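You operate a simulated robot arm through the tools that you are given. There is no shell and no other tool.

You run a simulated robot arm. Do the job below in one go: nothing can be reset, and whatever is moved stays where it is left.

TASK
Warm the right bowl of stew on the small hot plate.
Fine: Use the high setting till it steams, then turn the knob back to low and switch off. The bowl stays on the plate; spill nothing. Leave the other bowls where they are.

Only the result counts: the job must be done as asked and must still hold three seconds after the hand-in. Knocking over, shifting, dropping, spilling or breaking anything else fails it.

THE ROBOT
A 6-joint arm with a two-finger parallel gripper, fixed in place. Base frame: the origin is on the floor under the middle of its stand, x ahead of it, y to its left, z up; the work surface is at about z = 0.8. Units: m, degrees, N and s.
With the tool pointing down near the work surface it reaches from about 0.24 to 0.64 m from the base axis. Its first joint turns from -66.0 to 66.0 degrees. Payload 2.7 kg.
Tool frame: the origin (TCP) lies between the finger pads and is the grasp point; the fingertips stand 0.023 m ahead of it; z points along the fingers, y is the line along which they close. Largest opening 0.094 m; finger width 0.038, thickness 0.01; the body of the gripper, 0.054 by 0.096 m, starts 0.039 m behind the TCP.
Orientation is told as [roll, pitch, yaw] about the base's x, y, z axes, in that order, counted from this pose: with the fingers straight down and closing along the base's y, the tool's x points along the base's -x, its y along +y and its z along -z.

THE INTERFACE
- The arm moves only by the tool play_rows. Its argument "steps" is a list of rows, each an object (a shift or turn left out is 0, a gripper value left out holds the last) with "dp": the shift along the base's x, y, z in mm, a list of three; "rotation": the turn, a rotation vector about the base's x, y, z in degrees, a list of three; "grip": the closure, from 0 (fully open) to 1 (shut). In form: [{"dp": [dx, dy, dz], "rotation": [wx, wy, wz], "grip": grip}, ...]. A call has 1 to 20 rows; each row shifts and turns the commanded pose from where the row before left it. Rows are played at 5 a second. More than 0.05 m and 8.6 degrees between two rows, or a gripper value outside its range, and nothing of the call is played. Where a pose cannot be reached the arm comes as near as it can. A force on the tool above 40 N (or 10 N above the force at the start of the call, whichever is more), or a blocked arm, ends the call early, and 0.2 s more pass. The fingers move at their own pace (about 0.045 m/s each) and stop on an object; they squeeze with about 43 N. The grip force told is the motor's: it shows also when the fingers shut on nothing. Time passes only in rows, and 0.2 s behind the last, so rows that do not move let the fingers close. It gives the time, the measured TCP pose, the force on the tool (base axes), the opening and the grip force at its end, in the units of the frame above (readings bear some noise), with the torque about the TCP (base axes, N m) and any sound that the robot's microphone picked up.
- Cameras (640 x 400 px; columns grow to the right, rows downward): "scene" is fixed at [0.0805, -0.4373, 1.3986]; the picture's right is [0.72, -0.70, 0.00], its down [-0.42, -0.44, -0.80] and it looks along [0.55, 0.57, -0.61] (base axes); focal length 356 px, centre (320, 200). "wrist" rides on the gripper at [0.087, 0.016, -0.074] in the tool frame; the picture's right is [-0.18, 0.98, 0.00], its down [-0.58, -0.11, -0.81] and it looks along [-0.79, -0.15, 0.59] (tool axes); focal length 243 px, centre (320, 200). There is no depth. A picture from a camera that has moved, and an enlarged one, comes with that camera's place and axes in the base frame and with its lens.
- snapshot(camera): a new picture of that camera. No time passes.
- close_up(camera, box): a new picture of the part [left, top, right, bottom] of that camera's present view, enlarged. No time passes.
- job_done(): hands the job in; it is judged then, once.

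Nothing tells you positions but the pictures and the camera data. Unless the task says otherwise, let go and move clear before handing in.

The tools are called after "Emit:" as name(argument=value, ...) on one line, values as JSON. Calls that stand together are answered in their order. play_rows: Moves the arm, as the interface text tells. Its arguments: {"type":"object","properties":{"steps":{"type":"array","items":{"type":"object","properties":{"dp":{"type":"array","items":{"type":"number"}},"rotation":{"type":"array","items":{"type":"number"}},"grip":{"type":"number"}}}}},"required":["steps"]} The other tools are called the same way: snapshot (camera) takes a picture; close_up (camera, box) takes an enlarged picture of a part of a camera's view; job_done () hands the job in.

At the start:

```text
clock: 0.0
tool_pos: [0.4112, 0.1289, 1.1328]
ee_rot: [0.0, 0.0, 0.1]
ft_force: [0.9, -0.5, 0.0]
ft_torque: [-0.03, -0.02, 0.03]
width: 0.094
grip_force: 0.0
```

scene: 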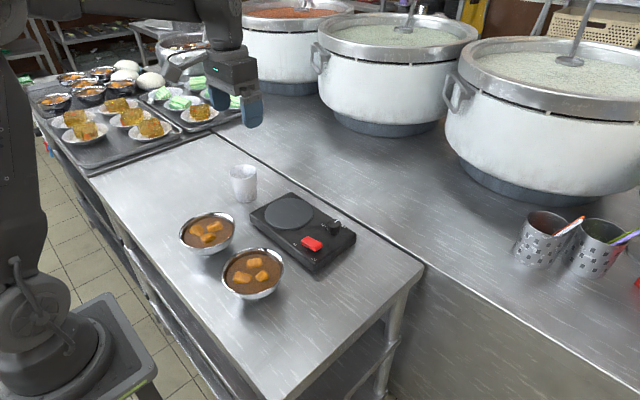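
wrist: 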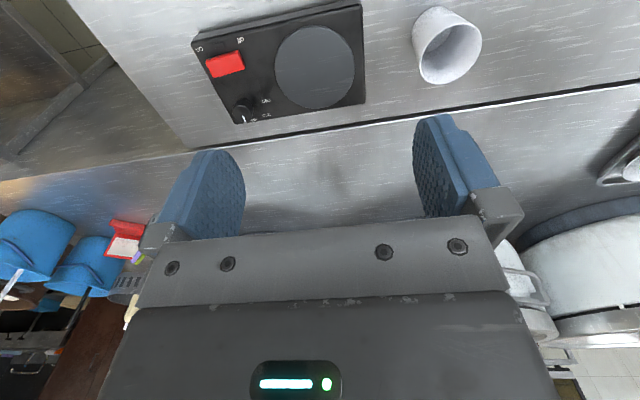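

I see two bowls of stew near the hot plate, a cup, and the hot plate with a red switch and a black knob. I'll look at these closer before moving.

Emit:
close_up(camera="scene", box=[160, 150, 380, 310])

Emit:
close_up(camera="scene", box=[280, 200, 370, 270])

Emit:
close_up(camera="wrist", box=[180, 0, 380, 130])

```text
2.50 times, centred on (270, 230) of scene
camera zoom: at [0.0805, -0.4373, 1.3986], right [0.72, -0.7, 0.0], down [-0.42, -0.44, -0.8], along [0.55, 0.57, -0.61], focal length 891 px, centre (445, 125)
```

zoom: 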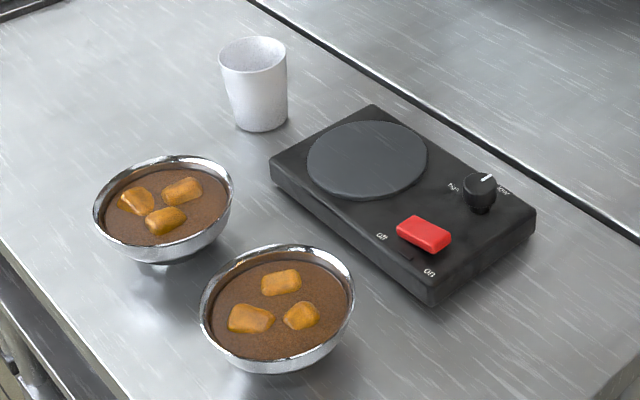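

```text
5.71 times, centred on (325, 235) of scene
camera zoom: at [0.0805, -0.4373, 1.3986], right [0.72, -0.7, 0.0], down [-0.42, -0.44, -0.8], along [0.55, 0.57, -0.61], focal length 2036 px, centre (291, 0)
```

zoom: 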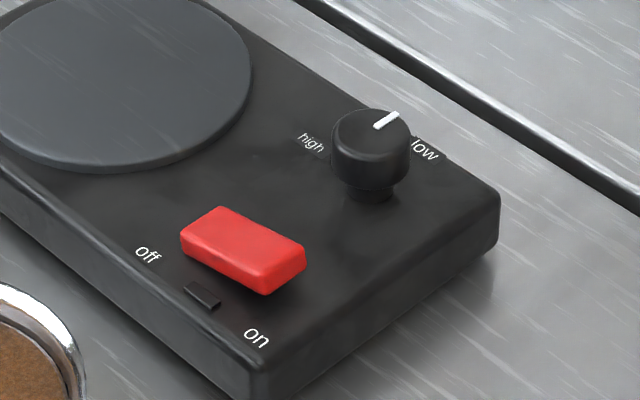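

```text
3.08 times, centred on (280, 65) of wrist
camera zoom: at [0.3235, 0.1454, 1.2076], right [0.18, 0.98, 0.0], down [0.58, -0.11, 0.81], along [0.79, -0.15, -0.59], focal length 746 px, centre (443, 615)
```

zoom: 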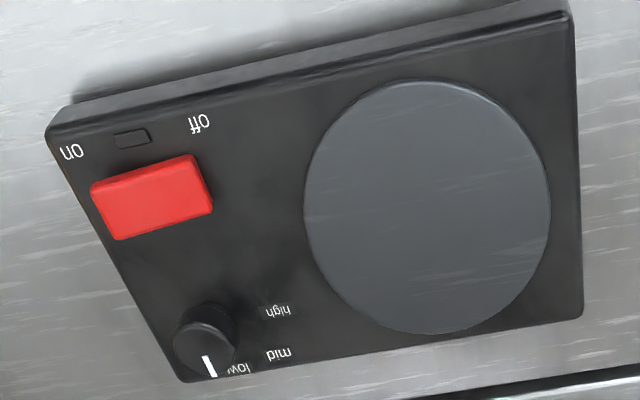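

The right bowl, on the base's -y side, looks to be near (0.32, 0.00), the disc centre near (0.495, 0.105, 0.835) and the knob near (0.534, -0.02). I'll zoom in on the bowl's profile and the switch.

Emit:
close_up(camera="scene", box=[212, 238, 292, 308])

Emit:
close_up(camera="scene", box=[170, 205, 250, 265])

Emit:
close_up(camera="scene", box=[295, 210, 355, 265])

```text
5.71 times, centred on (252, 273) of scene
camera zoom: at [0.0805, -0.4373, 1.3986], right [0.72, -0.7, 0.0], down [-0.42, -0.44, -0.8], along [0.55, 0.57, -0.61], focal length 2036 px, centre (709, -217)
```

zoom: 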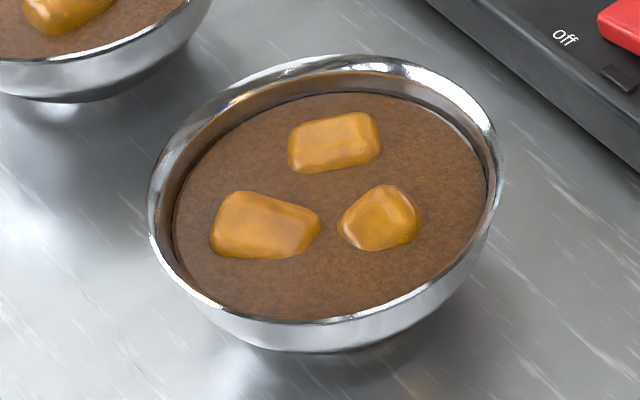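

```text
6.67 times, centred on (210, 235) of scene
camera zoom: at [0.0805, -0.4373, 1.3986], right [0.72, -0.7, 0.0], down [-0.42, -0.44, -0.8], along [0.55, 0.57, -0.61], focal length 2376 px, centre (1053, -33)
```

zoom: 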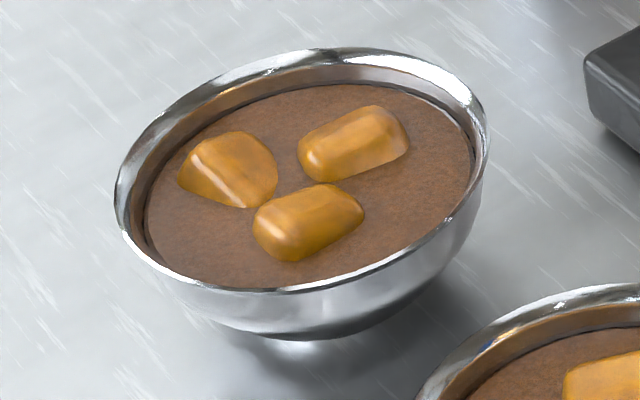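

```text
7.27 times, centred on (325, 238) of scene
camera zoom: at [0.0805, -0.4373, 1.3986], right [0.72, -0.7, 0.0], down [-0.42, -0.44, -0.8], along [0.55, 0.57, -0.61], focal length 2592 px, centre (284, -73)
```

zoom: 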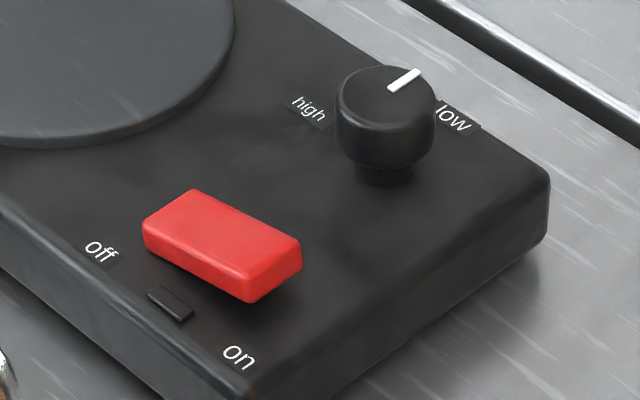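

The right bowl's rim is about 0.12 m wide, too wide to span, so I'll have to pinch its rim and need its wall profile first. I'll move the wrist camera to the bowl's -y side to look at it.

Emit:
play_rows(steps=[{"dp": [-7, -24, -8], "rotation": [0, 0, 7.5]}, {"dp": [-7, -24, -8], "rotation": [0, 0, 7.5]}, {"dp": [-7, -24, -8], "rotation": [0, 0, 7.5]}, {"dp": [-7, -24, -8], "rotation": [0, 0, 7.5]}, {"dp": [-7, -24, -8], "rotation": [0, 0, 7.5]}, {"dp": [-7, -24, -8], "rotation": [0, 0, 7.5]}, {"dp": [-7, -24, -8], "rotation": [0, 0, 7.5]}, {"dp": [-7, -24, -8], "rotation": [0, 0, 7.5]}, {"dp": [-7, -24, -8], "rotation": [0, 0, 7.5]}, {"dp": [-7, -24, -8], "rotation": [0, 0, 7.5]}, {"dp": [-7, -24, -8], "rotation": [0, 0, 7.5]}, {"dp": [-7, -24, -8], "rotation": [0, 0, 7.5]}])

Emit:
snapshot(camera="wrist")

Emit:
snapshot(camera="scene")

```text
clock: 2.6
tool_pos: [0.3275, -0.1588, 1.0351]
ee_rot: [0.1, 0.0, 90.1]
ft_force: [0.3, -0.2, -0.4]
ft_torque: [0.03, -0.03, -0.03]
width: 0.0941
grip_force: 0.1
```

```text
taken
camera wrist: at [0.3114, -0.2456, 1.1097], right [-0.98, 0.18, 0.0], down [0.11, 0.58, 0.81], along [0.15, 0.79, -0.59], focal length 243 px, centre (320, 200)
```

wrist: 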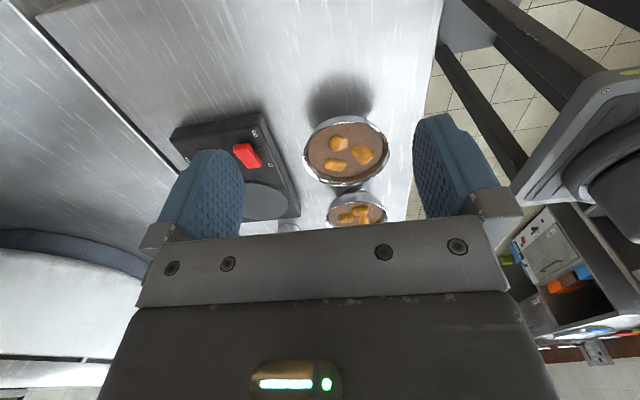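

```text
taken
```

scene: 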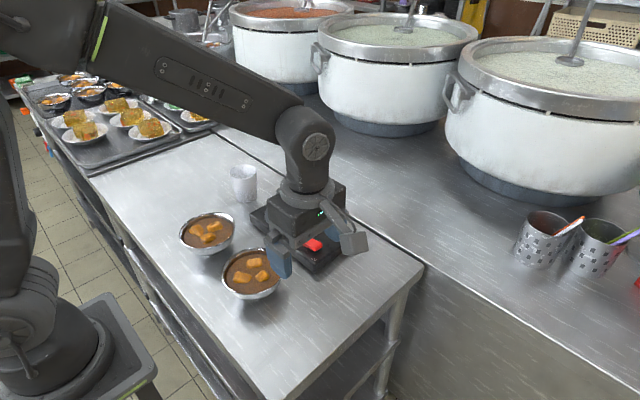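

The right bowl is in clear view with the left one behind it. I'll lower the camera and tilt it toward horizontal for a side view, staying about 6 cm clear of the bowl.

Emit:
play_rows(steps=[{"dp": [1.5, 2, -26], "rotation": [6, 0, 0]}, {"dp": [1.5, 2, -26], "rotation": [6, 0, 0]}, {"dp": [1.5, 2, -26], "rotation": [6, 0, 0]}, {"dp": [1.5, 2, -26], "rotation": [6, 0, 0]}, {"dp": [1.5, 2, -26], "rotation": [6, 0, 0]}, {"dp": [0, 0, -20]}])

Emit:
snapshot(camera="wrist")

Emit:
snapshot(camera="scene")

```text
clock: 4.0
tool_pos: [0.333, -0.149, 0.8867]
ee_rot: [-0.1, -30.1, 90.0]
ft_force: [1.0, -0.5, -0.4]
ft_torque: [0.01, -0.02, -0.03]
width: 0.0941
grip_force: 0.1
```

```text
taken
camera wrist: at [0.3162, -0.2605, 0.907], right [-0.98, 0.16, 0.09], down [0.11, 0.1, 0.99], along [0.15, 0.98, -0.11], focal length 243 px, centre (320, 200)
```

wrist: 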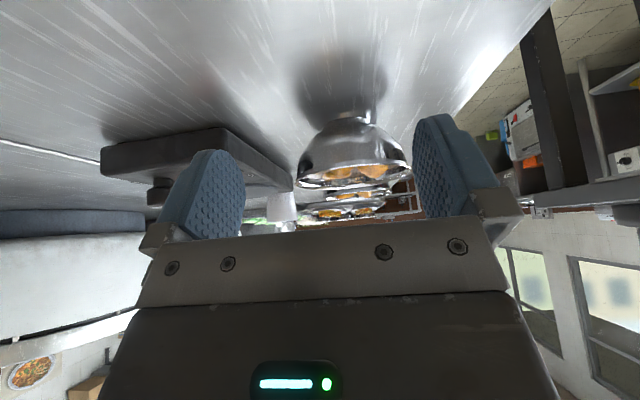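

```text
taken
```

scene: 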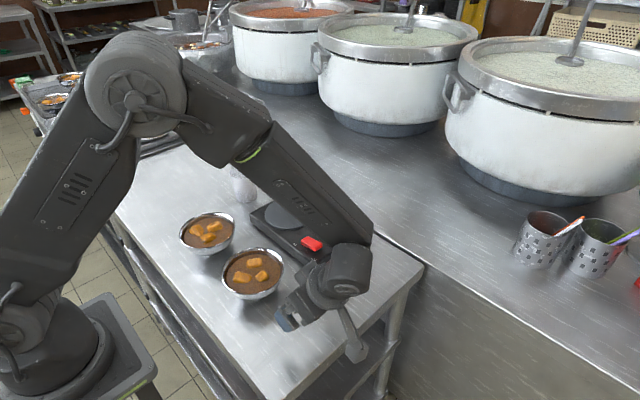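

Emit:
close_up(camera="wrist", box=[280, 90, 430, 215])

Emit:
close_up(camera="wrist", box=[90, 110, 300, 230])

```text
3.20 times, centred on (355, 152) of wrist
camera zoom: at [0.3162, -0.2605, 0.907], right [-0.98, 0.16, 0.09], down [0.11, 0.1, 0.99], along [0.15, 0.98, -0.11], focal length 776 px, centre (208, 352)
```

zoom: 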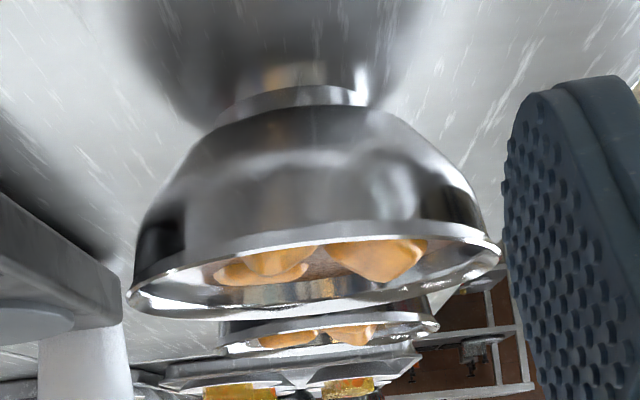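

```text
3.05 times, centred on (195, 170) of wrist
camera zoom: at [0.3162, -0.2605, 0.907], right [-0.98, 0.16, 0.09], down [0.11, 0.1, 0.99], along [0.15, 0.98, -0.11], focal length 739 px, centre (701, 291)
```

zoom: 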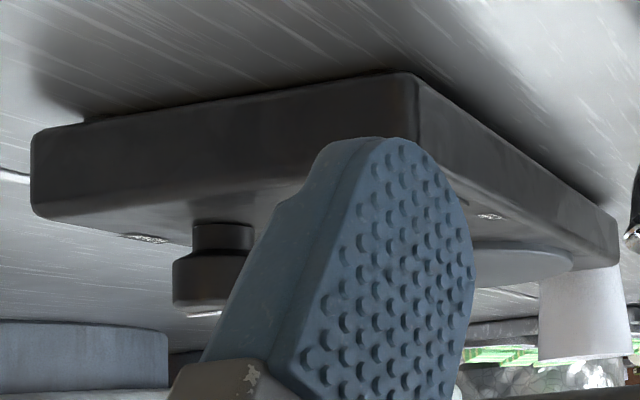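

The bowl looks about 58 mm high (rim near z = 0.856, centre near (0.317, -0.003)), with its wall leaning about 20° from vertical near the rim and the stew about 12 mm below it. I'll square the tool up, tilt it 20° to match the wall and hover over the -y side of the rim with the fingers partly closed.

Emit:
play_rows(steps=[{"dp": [0, 0, 28], "rotation": [-7.5, 0, 0]}, {"dp": [0, 0, 28], "rotation": [-7.5, 0, 0]}, {"dp": [0, 0, 28], "rotation": [-7.5, 0, 0]}, {"dp": [0, 0, 28], "rotation": [-7.5, 0, 0]}, {"rotation": [0, 0, -7.5]}, {"rotation": [0, 0, -7.5]}, {"rotation": [0, 0, -7.5]}, {"rotation": [0, 0, -7.5]}, {"rotation": [0, 0, -7.5]}, {"rotation": [0, 0, -7.5]}, {"rotation": [0, 0, -7.5]}, {"rotation": [0, 0, -7.5]}, {"rotation": [0, 0, -7.5]}, {"rotation": [0, 0, -7.5]}, {"rotation": [0, 0, -7.5], "grip": 0.55}, {"rotation": [0, 0, -7.5]}, {"dp": [-5.3, 20.3, -18], "rotation": [7, 0, 0]}, {"dp": [-5.3, 20.3, -18], "rotation": [7, 0, 0]}, {"dp": [-5.3, 20.3, -18], "rotation": [6, 0, 0]}])

Emit:
snapshot(camera="wrist")

Emit:
snapshot(camera="scene")

```text
clock: 8.0
tool_pos: [0.3182, -0.0882, 0.9483]
ee_rot: [20.1, 0.0, 0.0]
ft_force: [-0.7, 1.2, 0.2]
ft_torque: [-0.03, -0.02, 0.03]
width: 0.0423
grip_force: 0.0
```

```text
taken
camera wrist: at [0.2309, -0.098, 1.0228], right [0.18, 0.92, 0.34], down [0.58, -0.38, 0.72], along [0.79, 0.06, -0.61], focal length 243 px, centre (320, 200)
```

wrist: 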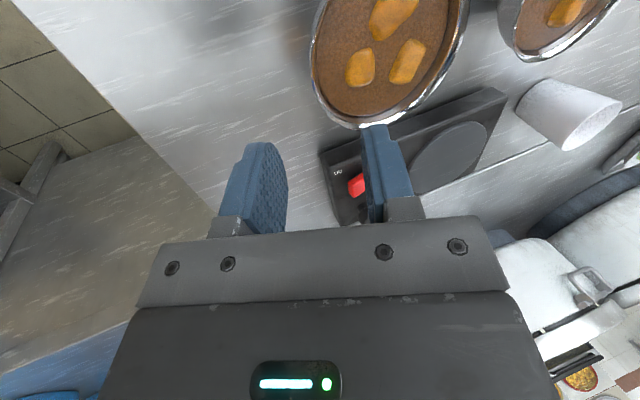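

```text
taken
```

scene: 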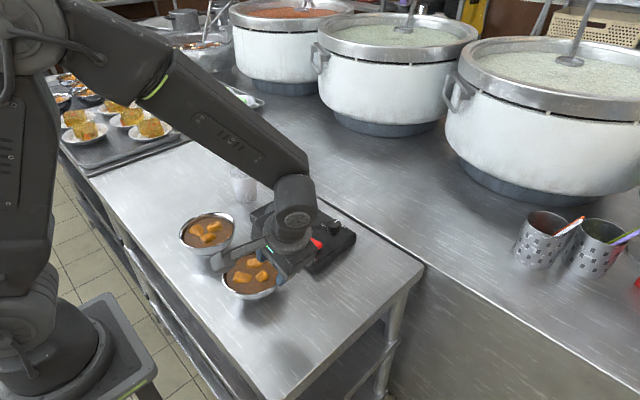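

Emit:
close_up(camera="wrist", box=[290, 0, 490, 140])

Emit:
close_up(camera="scene", box=[200, 220, 320, 310])

```text
2.86 times, centred on (390, 70) of wrist
camera zoom: at [0.2309, -0.098, 1.0228], right [0.18, 0.92, 0.34], down [0.58, -0.38, 0.72], along [0.79, 0.06, -0.61], focal length 693 px, centre (120, 571)
```

zoom: 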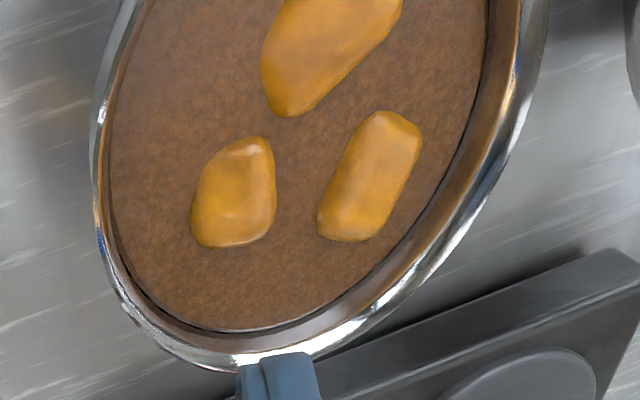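

```text
4.44 times, centred on (260, 265) of scene
camera zoom: at [0.0805, -0.4373, 1.3986], right [0.72, -0.7, 0.0], down [-0.42, -0.44, -0.8], along [0.55, 0.57, -0.61], focal length 1584 px, centre (587, -89)
```

zoom: 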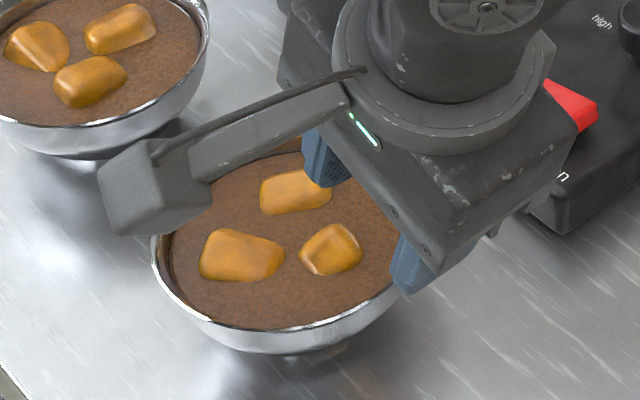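

The new view puts the rim centre near (0.316, 0.001) with radius 0.0615. I'll go down along the tilted finger axis and stop with the tips about 17 mm above the rim to check the alignment.

Emit:
play_rows(steps=[{"dp": [-1.2, 2.5, -18]}, {"dp": [-1, 6.5, -18]}, {"dp": [0, 6.5, -18.7]}, {"dp": [0, 0, 0]}])

Emit:
snapshot(camera="wrist")

Emit:
close_up(camera="scene", box=[200, 220, 320, 310])

```text
clock: 9.0
tool_pos: [0.3147, -0.0709, 0.8894]
ee_rot: [20.0, 0.0, 0.1]
ft_force: [0.4, 0.0, 0.2]
ft_torque: [0.02, -0.01, 0.03]
width: 0.0423
grip_force: 0.1
```

```text
taken
camera wrist: at [0.2275, -0.082, 0.9637], right [0.18, 0.92, 0.34], down [0.58, -0.38, 0.72], along [0.79, 0.06, -0.61], focal length 243 px, centre (320, 200)
```

wrist: 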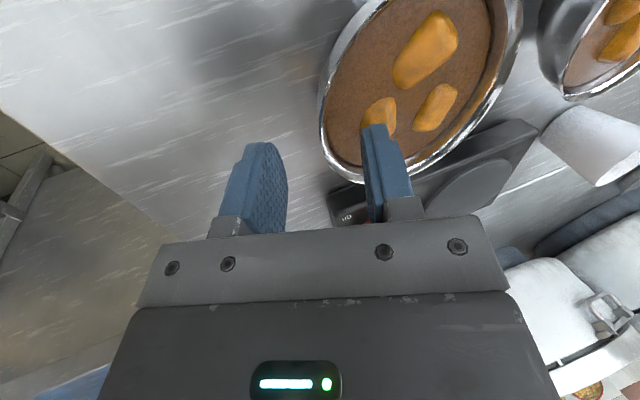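

```text
4.44 times, centred on (260, 265) of scene
camera zoom: at [0.0805, -0.4373, 1.3986], right [0.72, -0.7, 0.0], down [-0.42, -0.44, -0.8], along [0.55, 0.57, -0.61], focal length 1584 px, centre (587, -89)
```

zoom: 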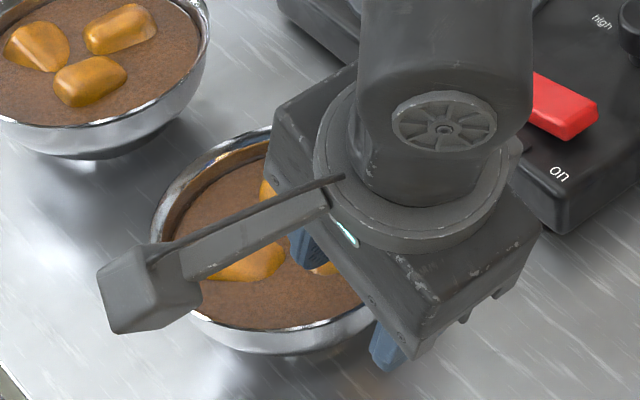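

The rim is centred in the gap between the fingers. I'll go down the last 25 mm along the finger axis, watching the force.

Emit:
play_rows(steps=[{"dp": [0, 3.2, -8.2]}, {"dp": [0, 3.2, -8.2]}, {"dp": [0, 3.2, -8.2]}, {"dp": [0, 0, 0]}])

Emit:
snapshot(camera="wrist")

Emit:
close_up(camera="wrist", box=[230, 80, 430, 220])

```text
clock: 10.0
tool_pos: [0.3158, -0.063, 0.8645]
ee_rot: [20.0, 0.0, 0.0]
ft_force: [-0.4, -0.2, -1.0]
ft_torque: [0.03, -0.01, 0.0]
width: 0.0424
grip_force: 0.0
```

```text
taken
camera wrist: at [0.2283, -0.0727, 0.9397], right [0.18, 0.92, 0.34], down [0.58, -0.38, 0.72], along [0.79, 0.06, -0.61], focal length 243 px, centre (320, 200)
```

wrist: 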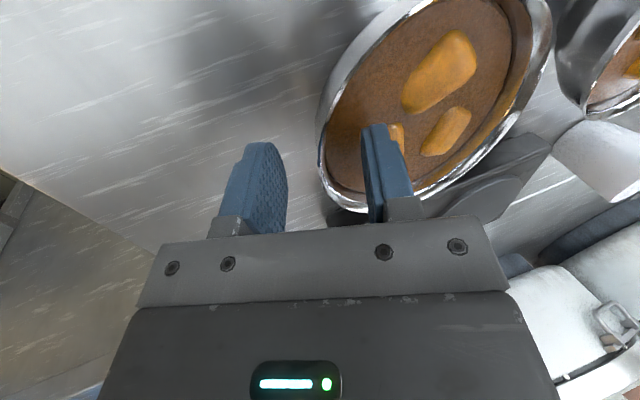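

```text
2.86 times, centred on (330, 150) of wrist
camera zoom: at [0.2283, -0.0727, 0.9397], right [0.18, 0.92, 0.34], down [0.58, -0.38, 0.72], along [0.79, 0.06, -0.61], focal length 693 px, centre (291, 343)
```

zoom: 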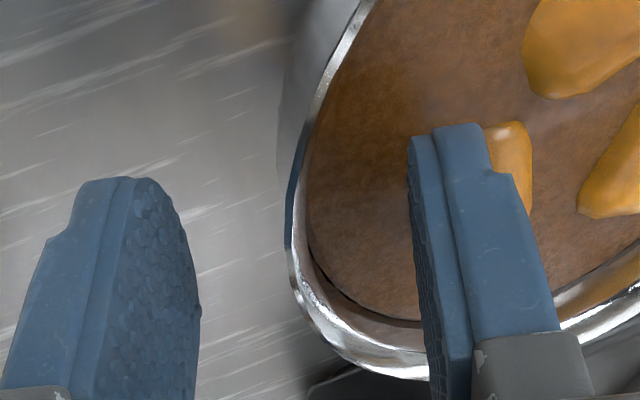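

The rim lies between the pads, about 1 mm toward +y of centre. I'll nudge to centre it, sink 2 mm more and narrow the gap before the final close.

Emit:
play_rows(steps=[{"dp": [0, 1.9, -2]}, {"grip": 0.82}, {}, {}])

Emit:
close_up(camera="wrist", box=[230, 80, 430, 220])

Emit:
close_up(camera="scene", box=[200, 220, 320, 310])

```text
clock: 11.0
tool_pos: [0.316, -0.06, 0.8635]
ee_rot: [20.1, 0.0, -0.1]
ft_force: [0.7, 1.1, 0.9]
ft_torque: [0.04, -0.02, -0.02]
width: 0.0176
grip_force: 0.7
```

```text
2.86 times, centred on (330, 150) of wrist
camera zoom: at [0.2291, -0.0709, 0.9378], right [0.18, 0.92, 0.34], down [0.58, -0.38, 0.72], along [0.79, 0.06, -0.61], focal length 693 px, centre (291, 343)
```

zoom: 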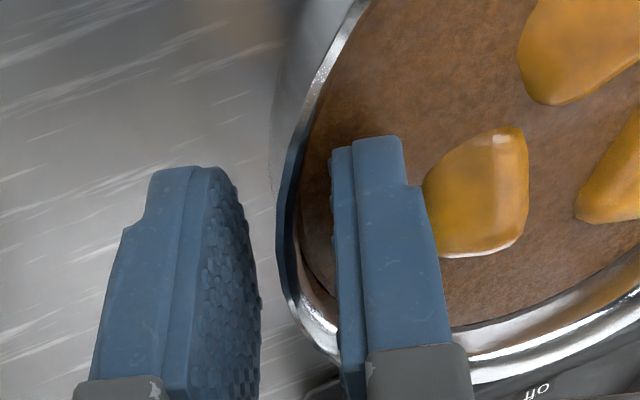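

```text
4.44 times, centred on (260, 265) of scene
camera zoom: at [0.0805, -0.4372, 1.3986], right [0.72, -0.7, 0.0], down [-0.42, -0.44, -0.8], along [0.55, 0.57, -0.61], focal length 1584 px, centre (587, -89)
```

zoom: 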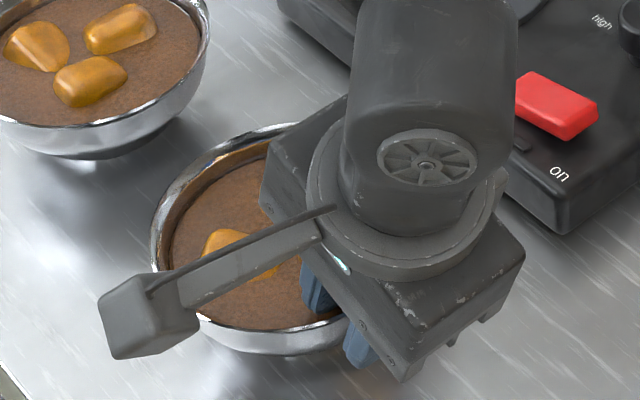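

The rim is centred to within about a millimetre. I'll close on it now.

Emit:
play_rows(steps=[{"dp": [0, -0.7, 0], "grip": 1.0}, {}, {}, {}])

Emit:
close_up(camera="wrist", box=[230, 0, 550, 220])

Emit:
close_up(camera="scene", box=[200, 220, 320, 310])

```text
clock: 12.0
tool_pos: [0.3161, -0.0603, 0.8626]
ee_rot: [20.3, 0.0, 0.0]
ft_force: [-1.2, 6.2, 15.8]
ft_torque: [1.14, 0.53, -0.1]
width: 0.0108
grip_force: 43.0
```

```text
1.82 times, centred on (390, 110) of wrist
camera zoom: at [0.229, -0.0713, 0.9387], right [0.18, 0.92, 0.34], down [0.58, -0.38, 0.72], along [0.79, 0.06, -0.61], focal length 441 px, centre (193, 364)
```

zoom: 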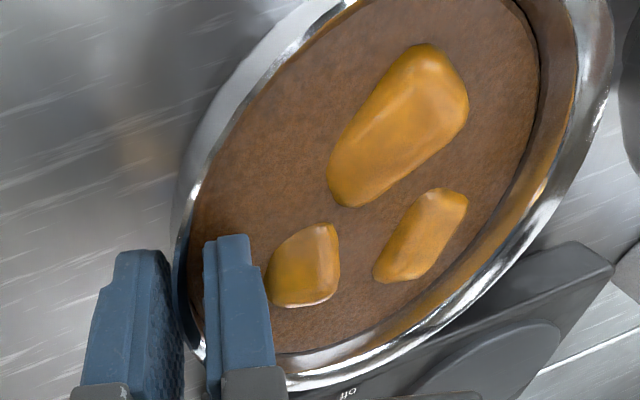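

```text
4.44 times, centred on (260, 265) of scene
camera zoom: at [0.0803, -0.4371, 1.3986], right [0.72, -0.7, 0.0], down [-0.42, -0.44, -0.8], along [0.55, 0.57, -0.61], focal length 1584 px, centre (587, -89)
```

zoom: 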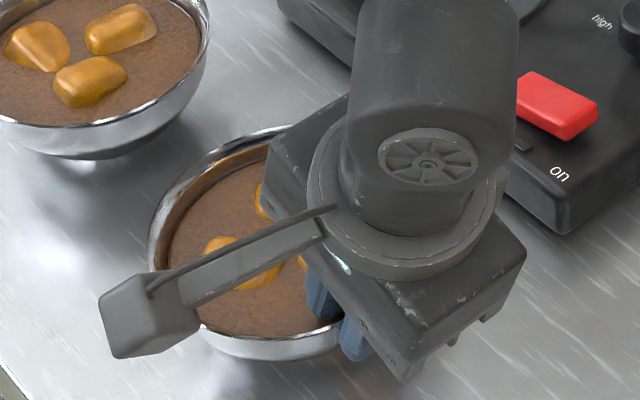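

The bowl is gripped, but the table is pushing back up about 16 N, so the wall leans more than my 20° tilt and the clamp is pressing the bowl's far side down. I'll tilt the tool further in small steps while gripped and watch that reaction fall.

Emit:
play_rows(steps=[{"rotation": [1.5, 0, 0]}, {"rotation": [1.5, 0, 0]}, {}])

Emit:
close_up(camera="wrist", box=[230, 0, 550, 220])

```text
clock: 12.8
tool_pos: [0.3164, -0.0612, 0.8643]
ee_rot: [23.0, -0.1, 0.0]
ft_force: [-1.9, -1.8, 15.1]
ft_torque: [0.71, 0.51, 0.12]
width: 0.0094
grip_force: 43.3
```

```text
1.82 times, centred on (390, 110) of wrist
camera zoom: at [0.2292, -0.0758, 0.9382], right [0.18, 0.9, 0.38], down [0.58, -0.42, 0.7], along [0.79, 0.1, -0.6], focal length 441 px, centre (193, 364)
```

zoom: 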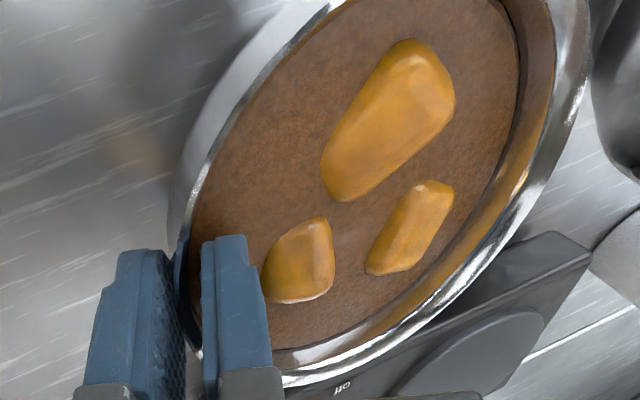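

Opening fell from 10.8 to 9.4 mm, so the pads are seating better against the wall. I'll tilt a bit more and lift a fraction to relieve the preload.

Emit:
play_rows(steps=[{"rotation": [1.5, 0, 0], "dp": [0, 0, 0.4]}, {"rotation": [1.5, 0, 0], "dp": [0, 0, 0.4]}, {}])

Emit:
close_up(camera="scene", box=[200, 220, 320, 310])

```text
clock: 13.6
tool_pos: [0.316, -0.0615, 0.8651]
ee_rot: [26.2, -0.1, 0.0]
ft_force: [1.3, 2.7, 6.7]
ft_torque: [0.79, 0.08, -0.27]
width: 0.0081
grip_force: 42.8
```

```text
4.44 times, centred on (260, 265) of scene
camera zoom: at [0.0805, -0.4372, 1.3986], right [0.72, -0.7, 0.0], down [-0.42, -0.44, -0.8], along [0.55, 0.57, -0.61], focal length 1584 px, centre (587, -89)
```

zoom: 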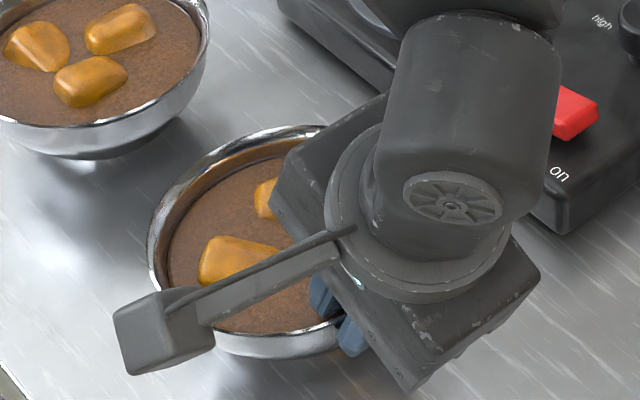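

Still narrowing (8.1 mm) and the reaction is down to 7 N. I'll keep tilting in the same way.

Emit:
play_rows(steps=[{"rotation": [1.5, 0, 0], "dp": [0, 0, 0.3]}, {"rotation": [1.5, 0, 0], "dp": [0, 0, 0.3]}, {}])

Emit:
close_up(camera="wrist", box=[230, 0, 550, 220])

Emit:
close_up(camera="scene", box=[200, 220, 320, 310])

```text
clock: 14.4
tool_pos: [0.3165, -0.0615, 0.8636]
ee_rot: [29.1, -0.1, 0.0]
ft_force: [0.4, -0.3, -1.0]
ft_torque: [-0.17, 0.01, -0.02]
width: 0.0079
grip_force: 43.4
```

```text
1.82 times, centred on (390, 110) of wrist
camera zoom: at [0.2295, -0.0836, 0.9375], right [0.18, 0.86, 0.48], down [0.58, -0.49, 0.65], along [0.79, 0.16, -0.59], focal length 441 px, centre (193, 364)
```

zoom: 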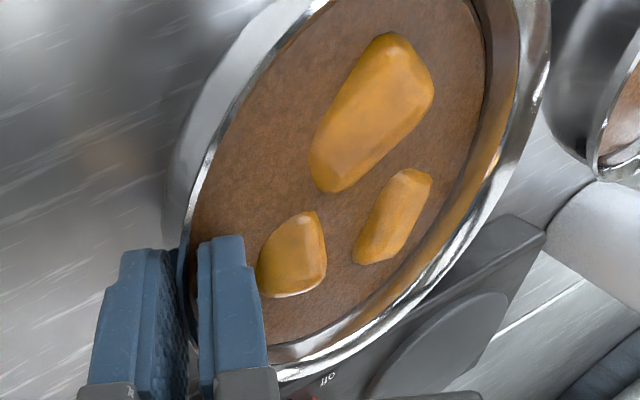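

```text
4.44 times, centred on (260, 265) of scene
camera zoom: at [0.0805, -0.4373, 1.3986], right [0.72, -0.7, 0.0], down [-0.42, -0.44, -0.8], along [0.55, 0.57, -0.61], focal length 1584 px, centre (587, -89)
```

zoom: 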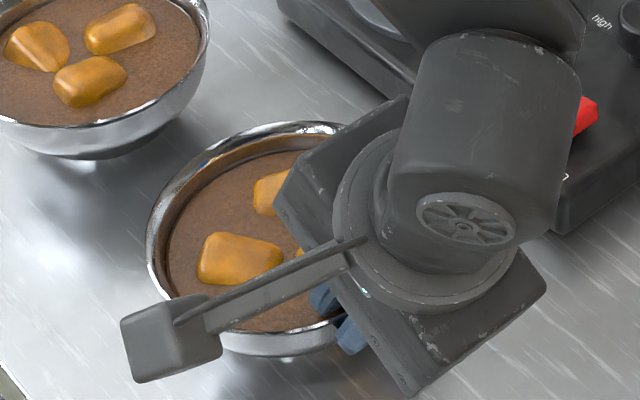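

At 29° the opening has levelled at 7.9 mm and the reaction is gone, so the pads are flush with the wall. I'll try a small, slow lift.

Emit:
play_rows(steps=[{"dp": [0, 0, 1]}, {"dp": [0, 0, 1]}, {"dp": [0, 0, 1]}, {}])

Emit:
close_up(camera="wrist", box=[230, 0, 550, 220])

Emit:
close_up(camera="scene", box=[200, 220, 320, 310])

```text
clock: 15.4
tool_pos: [0.3164, -0.0601, 0.8686]
ee_rot: [29.0, 0.0, 0.0]
ft_force: [0.3, 0.6, -3.0]
ft_torque: [-0.19, 0.0, -0.03]
width: 0.0078
grip_force: 42.8
```

```text
1.82 times, centred on (390, 110) of wrist
camera zoom: at [0.229, -0.083, 0.9413], right [0.18, 0.86, 0.48], down [0.58, -0.49, 0.65], along [0.79, 0.16, -0.59], focal length 441 px, centre (193, 364)
```

zoom: 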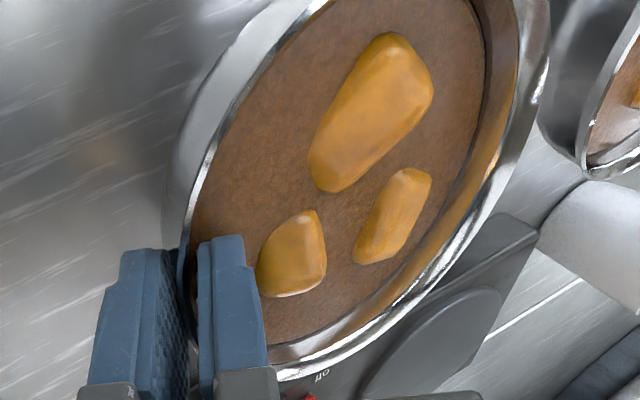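

```text
4.44 times, centred on (260, 265) of scene
camera zoom: at [0.0805, -0.4373, 1.3986], right [0.72, -0.7, 0.0], down [-0.42, -0.44, -0.8], along [0.55, 0.57, -0.61], focal length 1584 px, centre (587, -89)
```

zoom: 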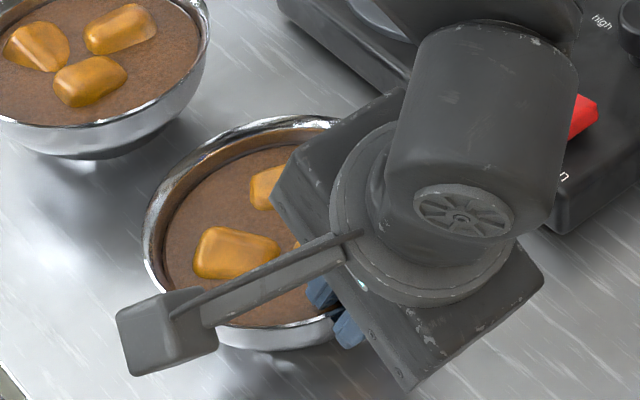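

The bowl is off the table and held firmly (about 3 N, no slip at the pads). I'll lift it smoothly to clear the hot plate.

Emit:
play_rows(steps=[{"dp": [0, 0, 2]}, {"dp": [0, 0, 4]}, {"dp": [0, 0, 6]}, {"dp": [0, 0, 7]}, {"dp": [0, 0, 7]}, {"dp": [0, 0, 7]}, {"dp": [0, 0, 7]}, {"dp": [0, 0, 7]}, {"dp": [0, 0, 7]}, {"dp": [0, 0, 6]}, {"dp": [0, 0, 5]}, {"dp": [0, 0, 3]}, {"dp": [0, 0, 2]}, {}])

Emit:
snapshot(camera="scene")

Emit:
close_up(camera="scene", box=[190, 180, 310, 270])

Emit:
snapshot(camera="wrist")

```text
clock: 18.4
tool_pos: [0.3176, -0.0601, 0.9379]
ee_rot: [29.0, 0.0, 0.0]
ft_force: [-0.2, -0.6, -3.4]
ft_torque: [-0.19, 0.05, 0.0]
width: 0.0077
grip_force: 42.9
```

```text
taken
```

scene: 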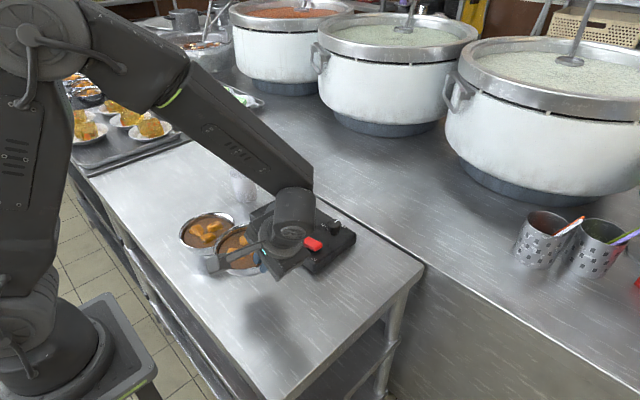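

```text
4.44 times, centred on (250, 225) of scene
camera zoom: at [0.0805, -0.4373, 1.3986], right [0.72, -0.7, 0.0], down [-0.42, -0.44, -0.8], along [0.55, 0.57, -0.61], focal length 1584 px, centre (631, 89)
```

zoom: 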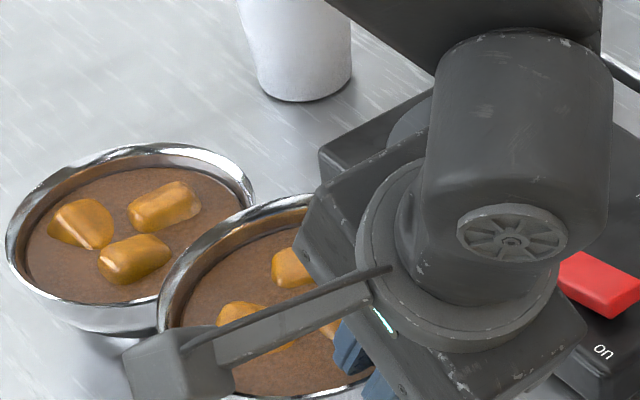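

```text
taken
camera wrist: at [0.2294, -0.0835, 1.0108], right [0.18, 0.86, 0.48], down [0.58, -0.49, 0.65], along [0.79, 0.16, -0.59], focal length 243 px, centre (320, 200)
```

wrist: 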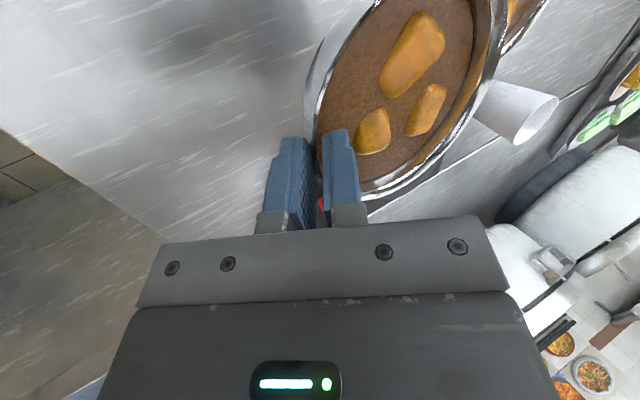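

Emit:
close_up(camera="wrist", box=[300, 0, 520, 200])

```text
2.00 times, centred on (410, 100) of wrist
camera zoom: at [0.2294, -0.0835, 1.0108], right [0.18, 0.86, 0.48], down [0.58, -0.49, 0.65], along [0.79, 0.16, -0.59], focal length 485 px, centre (140, 400)
```

zoom: 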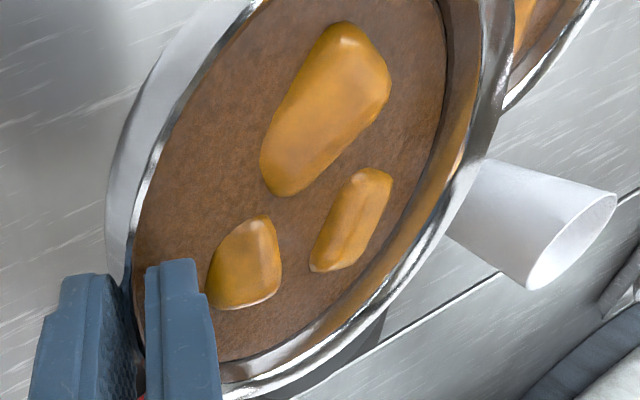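

The bowl hangs close to level (within about 2–3°, far side perhaps slightly low) with 3.3 N on the tool. I'll carry it smoothly over the hot plate, adding a 1.5° levelling turn.

Emit:
play_rows(steps=[{"dp": [2.3, 1.3, 0], "rotation": [0.25, 0, 0]}, {"dp": [4.7, 2.6, 0], "rotation": [0.25, 0, 0]}, {"dp": [7.0, 3.9, 0], "rotation": [0.25, 0, 0]}, {"dp": [9.4, 5.3, 0], "rotation": [0.25, 0, 0]}, {"dp": [11.7, 6.6, 0], "rotation": [0.25, 0, 0]}, {"dp": [14.0, 7.9, 0], "rotation": [0.25, 0, 0]}, {"dp": [14.0, 7.9, 0]}, {"dp": [14.0, 7.9, 0]}, {"dp": [14.0, 7.9, 0]}, {"dp": [14.0, 7.9, 0]}, {"dp": [14.0, 7.9, 0]}, {"dp": [14.0, 7.9, 0]}, {"dp": [14.0, 7.9, 0]}, {"dp": [11.7, 6.6, 0]}, {"dp": [9.4, 5.3, 0]}, {"dp": [7.0, 3.9, 0]}, {"dp": [4.7, 2.6, 0]}, {"dp": [2.3, 1.3, 0]}, {}])

Emit:
snapshot(camera="scene")

Emit:
close_up(camera="scene", box=[220, 140, 370, 270])

Emit:
snapshot(camera="wrist")

```text
clock: 22.4
tool_pos: [0.4978, 0.0412, 0.9389]
ee_rot: [30.5, 0.0, -0.1]
ft_force: [0.8, 1.5, -3.3]
ft_torque: [-0.22, 0.01, 0.02]
width: 0.0078
grip_force: 43.2
```

```text
taken
```

scene: 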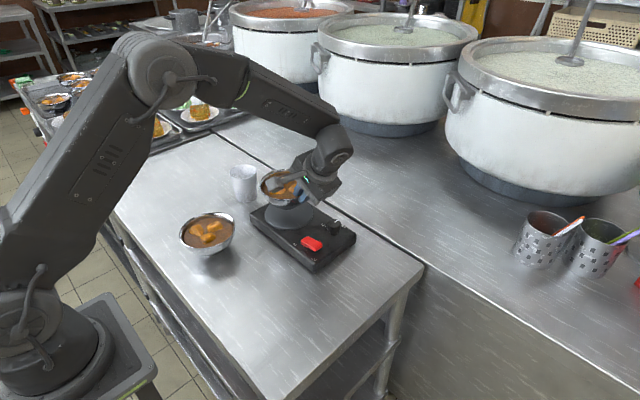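

```text
3.08 times, centred on (295, 205) of scene
camera zoom: at [0.0805, -0.4372, 1.3986], right [0.72, -0.7, 0.0], down [-0.42, -0.44, -0.8], along [0.55, 0.57, -0.61], focal length 1097 px, centre (397, 185)
```

zoom: 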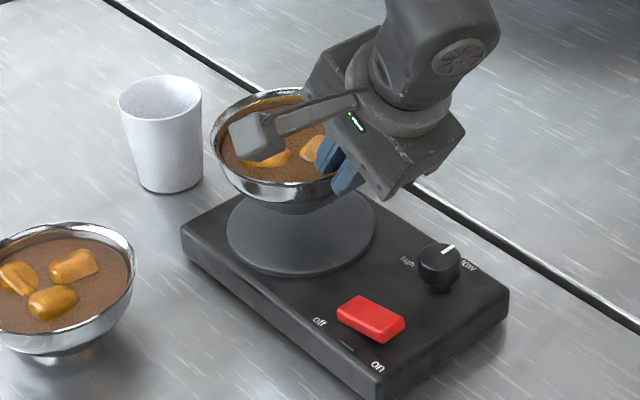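

```text
taken
camera wrist: at [0.4102, 0.0161, 1.0108], right [0.18, 0.85, 0.5], down [0.58, -0.5, 0.64], along [0.79, 0.17, -0.58], focal length 243 px, centre (320, 200)
```

wrist: 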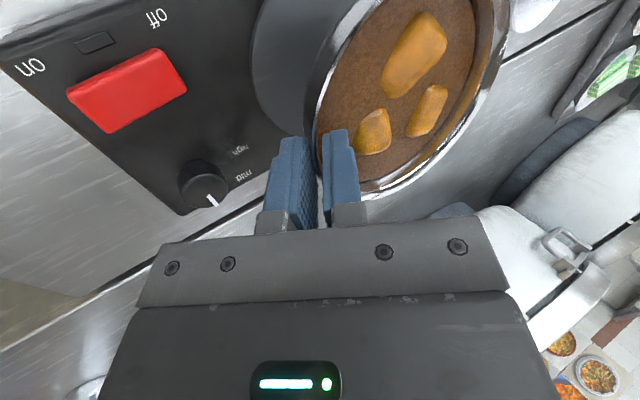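

The bowl is right over the disc and still steady. I'll lower it most of the way, then go down in 1 mm steps watching for contact.

Emit:
play_rows(steps=[{"dp": [0, 0, -2]}, {"dp": [0, 0, -4]}, {"dp": [0, 0, -6]}, {"dp": [0, 0, -6]}, {"dp": [0, 0, -6]}, {"dp": [0, 0, -4]}, {"dp": [0, 0, -3]}, {"dp": [0, 0, -2]}, {}])

Emit:
close_up(camera="scene", box=[220, 140, 370, 270])

```text
clock: 24.4
tool_pos: [0.4988, 0.0394, 0.9087]
ee_rot: [30.7, -0.3, 0.0]
ft_force: [-7.7, -8.9, 31.9]
ft_torque: [0.66, 0.58, 0.35]
width: 0.008
grip_force: 43.3
```

```text
3.08 times, centred on (295, 205) of scene
camera zoom: at [0.0798, -0.4375, 1.3985], right [0.72, -0.7, 0.0], down [-0.42, -0.44, -0.8], along [0.55, 0.57, -0.61], focal length 1097 px, centre (397, 185)
```

zoom: 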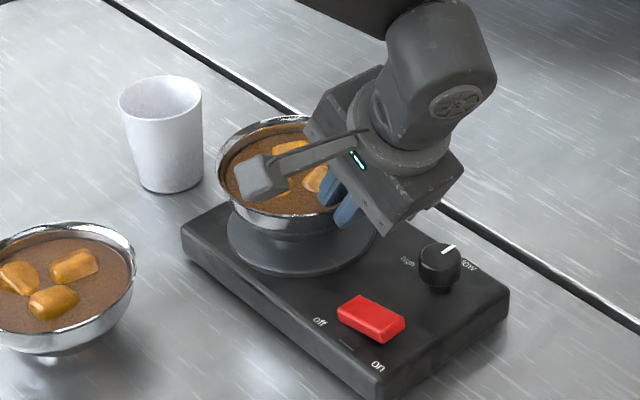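

The foot has touched the plate at its near edge and I pressed a bit hard (32 N), so the bowl is tipped slightly far-side-up. I'll ease up 2 mm and take back the 1.5° of tilt.

Emit:
play_rows(steps=[{"dp": [0, 0, 1]}, {"dp": [0, 0, 1]}, {"rotation": [-0.75, 0, 0]}, {"rotation": [-0.75, 0, 0]}, {}])

Emit:
close_up(camera="scene", box=[250, 155, 340, 225])

```text
clock: 25.6
tool_pos: [0.4988, 0.0432, 0.9086]
ee_rot: [29.1, -0.2, 0.0]
ft_force: [2.3, 3.7, 21.0]
ft_torque: [1.05, -0.26, -0.12]
width: 0.008
grip_force: 43.1
```

```text
5.71 times, centred on (295, 190) of scene
camera zoom: at [0.0802, -0.4372, 1.3986], right [0.72, -0.7, 0.0], down [-0.42, -0.44, -0.8], along [0.55, 0.57, -0.61], focal length 2036 px, centre (463, 257)
```

zoom: 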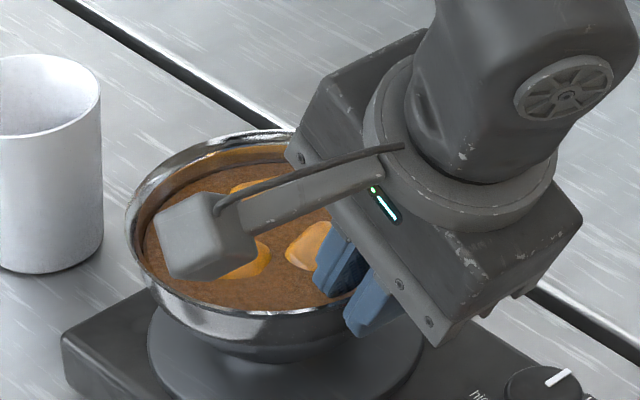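

Emit:
play_rows(steps=[{"dp": [0, 0, 1]}, {"rotation": [-0.5, 0, 0]}, {"dp": [0, 0, 0.5], "rotation": [-0.5, 0, 0]}, {}])

Emit:
close_up(camera="wrist", box=[240, 0, 520, 220])

```text
clock: 26.6
tool_pos: [0.4992, 0.041, 0.9086]
ee_rot: [28.0, -0.1, -0.1]
ft_force: [4.1, 6.3, 16.2]
ft_torque: [0.99, -0.26, -0.11]
width: 0.0081
grip_force: 43.0
```

```text
1.82 times, centred on (380, 110) of wrist
camera zoom: at [0.4103, 0.0198, 0.9819], right [0.18, 0.87, 0.46], down [0.58, -0.47, 0.66], along [0.79, 0.15, -0.59], focal length 441 px, centre (211, 364)
```

zoom: 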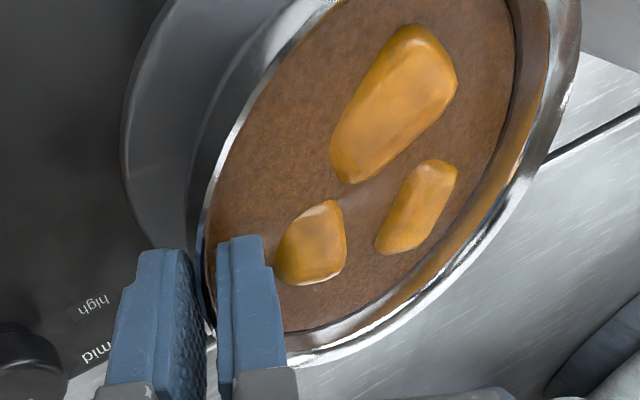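

Emit:
play_rows(steps=[{"dp": [0, -0.5, 1]}, {"dp": [0, -0.5, 1]}, {}])

Emit:
close_up(camera="scene", box=[250, 155, 340, 225])

```text
clock: 27.4
tool_pos: [0.4955, 0.0394, 0.9097]
ee_rot: [27.9, 0.2, 0.0]
ft_force: [-0.7, 2.9, 5.9]
ft_torque: [0.33, 0.05, 0.05]
width: 0.0082
grip_force: 42.9
```

```text
5.71 times, centred on (295, 190) of scene
camera zoom: at [0.0804, -0.4372, 1.3986], right [0.72, -0.7, 0.0], down [-0.42, -0.44, -0.8], along [0.55, 0.57, -0.61], focal length 2036 px, centre (463, 257)
```

zoom: 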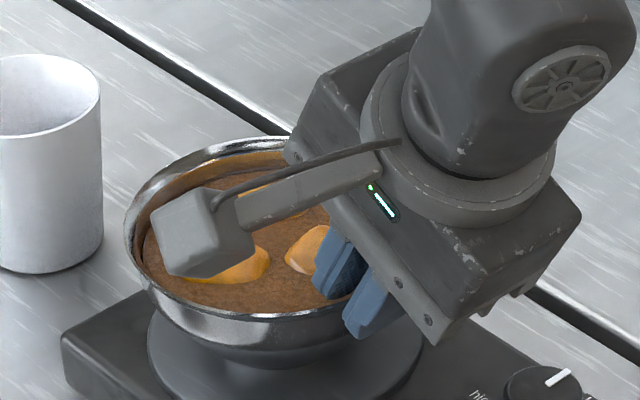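

Emit:
close_up(camera="wrist", box=[230, 0, 550, 220])

Emit:
close_up(camera="scene", box=[255, 165, 325, 215])

```text
1.82 times, centred on (390, 110) of wrist
camera zoom: at [0.4097, 0.0192, 0.983], right [0.18, 0.87, 0.46], down [0.58, -0.47, 0.66], along [0.79, 0.15, -0.59], focal length 441 px, centre (193, 364)
```

zoom: 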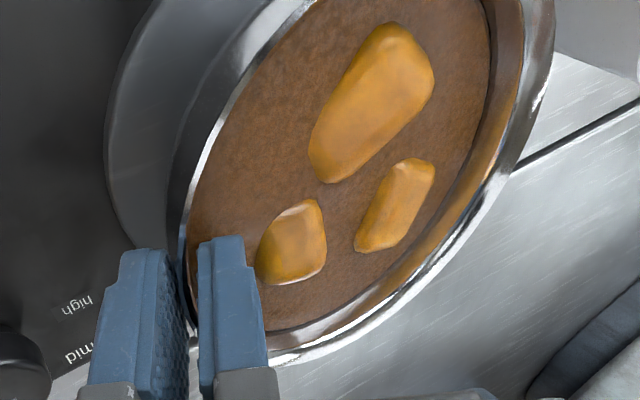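

```text
8.00 times, centred on (290, 190) of scene
camera zoom: at [0.0804, -0.4372, 1.3986], right [0.72, -0.7, 0.0], down [-0.42, -0.44, -0.8], along [0.55, 0.57, -0.61], focal length 2851 px, centre (560, 280)
```

zoom: 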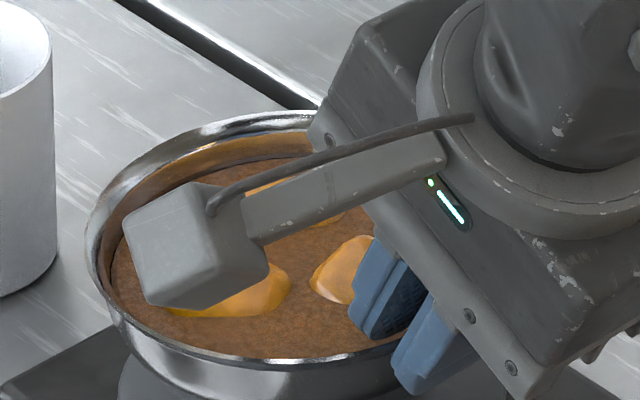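

Forces indicate the foot still rests on its near edge, and the image suggests about 3° far-side-up. I'll take out about 2.5° while easing upward to keep the contact light.

Emit:
play_rows(steps=[{"dp": [0, 0, 0.8], "rotation": [-0.7, 0, 0]}, {"dp": [0, 0, 0.6], "rotation": [-0.6, 0, 0]}, {"dp": [0, 0, 0.6], "rotation": [-0.6, 0, 0]}, {"dp": [0, 0, 0.5], "rotation": [-0.6, 0, 0]}, {}])

Emit:
close_up(camera="scene", box=[255, 165, 325, 215])

```text
clock: 28.6
tool_pos: [0.4968, 0.0399, 0.9151]
ee_rot: [25.5, -0.1, -0.1]
ft_force: [-1.4, 1.4, 1.7]
ft_torque: [0.32, -0.01, 0.02]
width: 0.0076
grip_force: 42.7
```

```text
8.00 times, centred on (290, 190) of scene
camera zoom: at [0.0805, -0.4372, 1.3986], right [0.72, -0.7, 0.0], down [-0.42, -0.44, -0.8], along [0.55, 0.57, -0.61], focal length 2851 px, centre (560, 280)
```

zoom: 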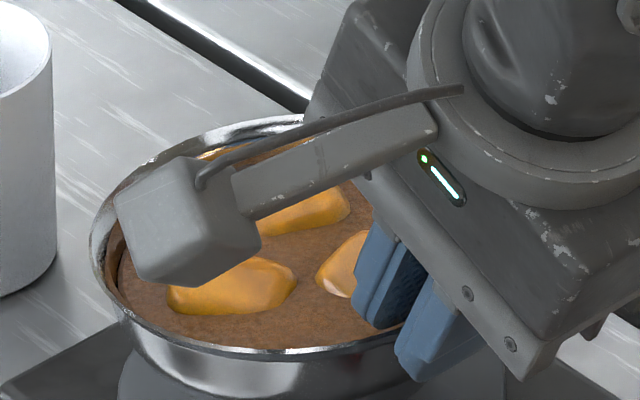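

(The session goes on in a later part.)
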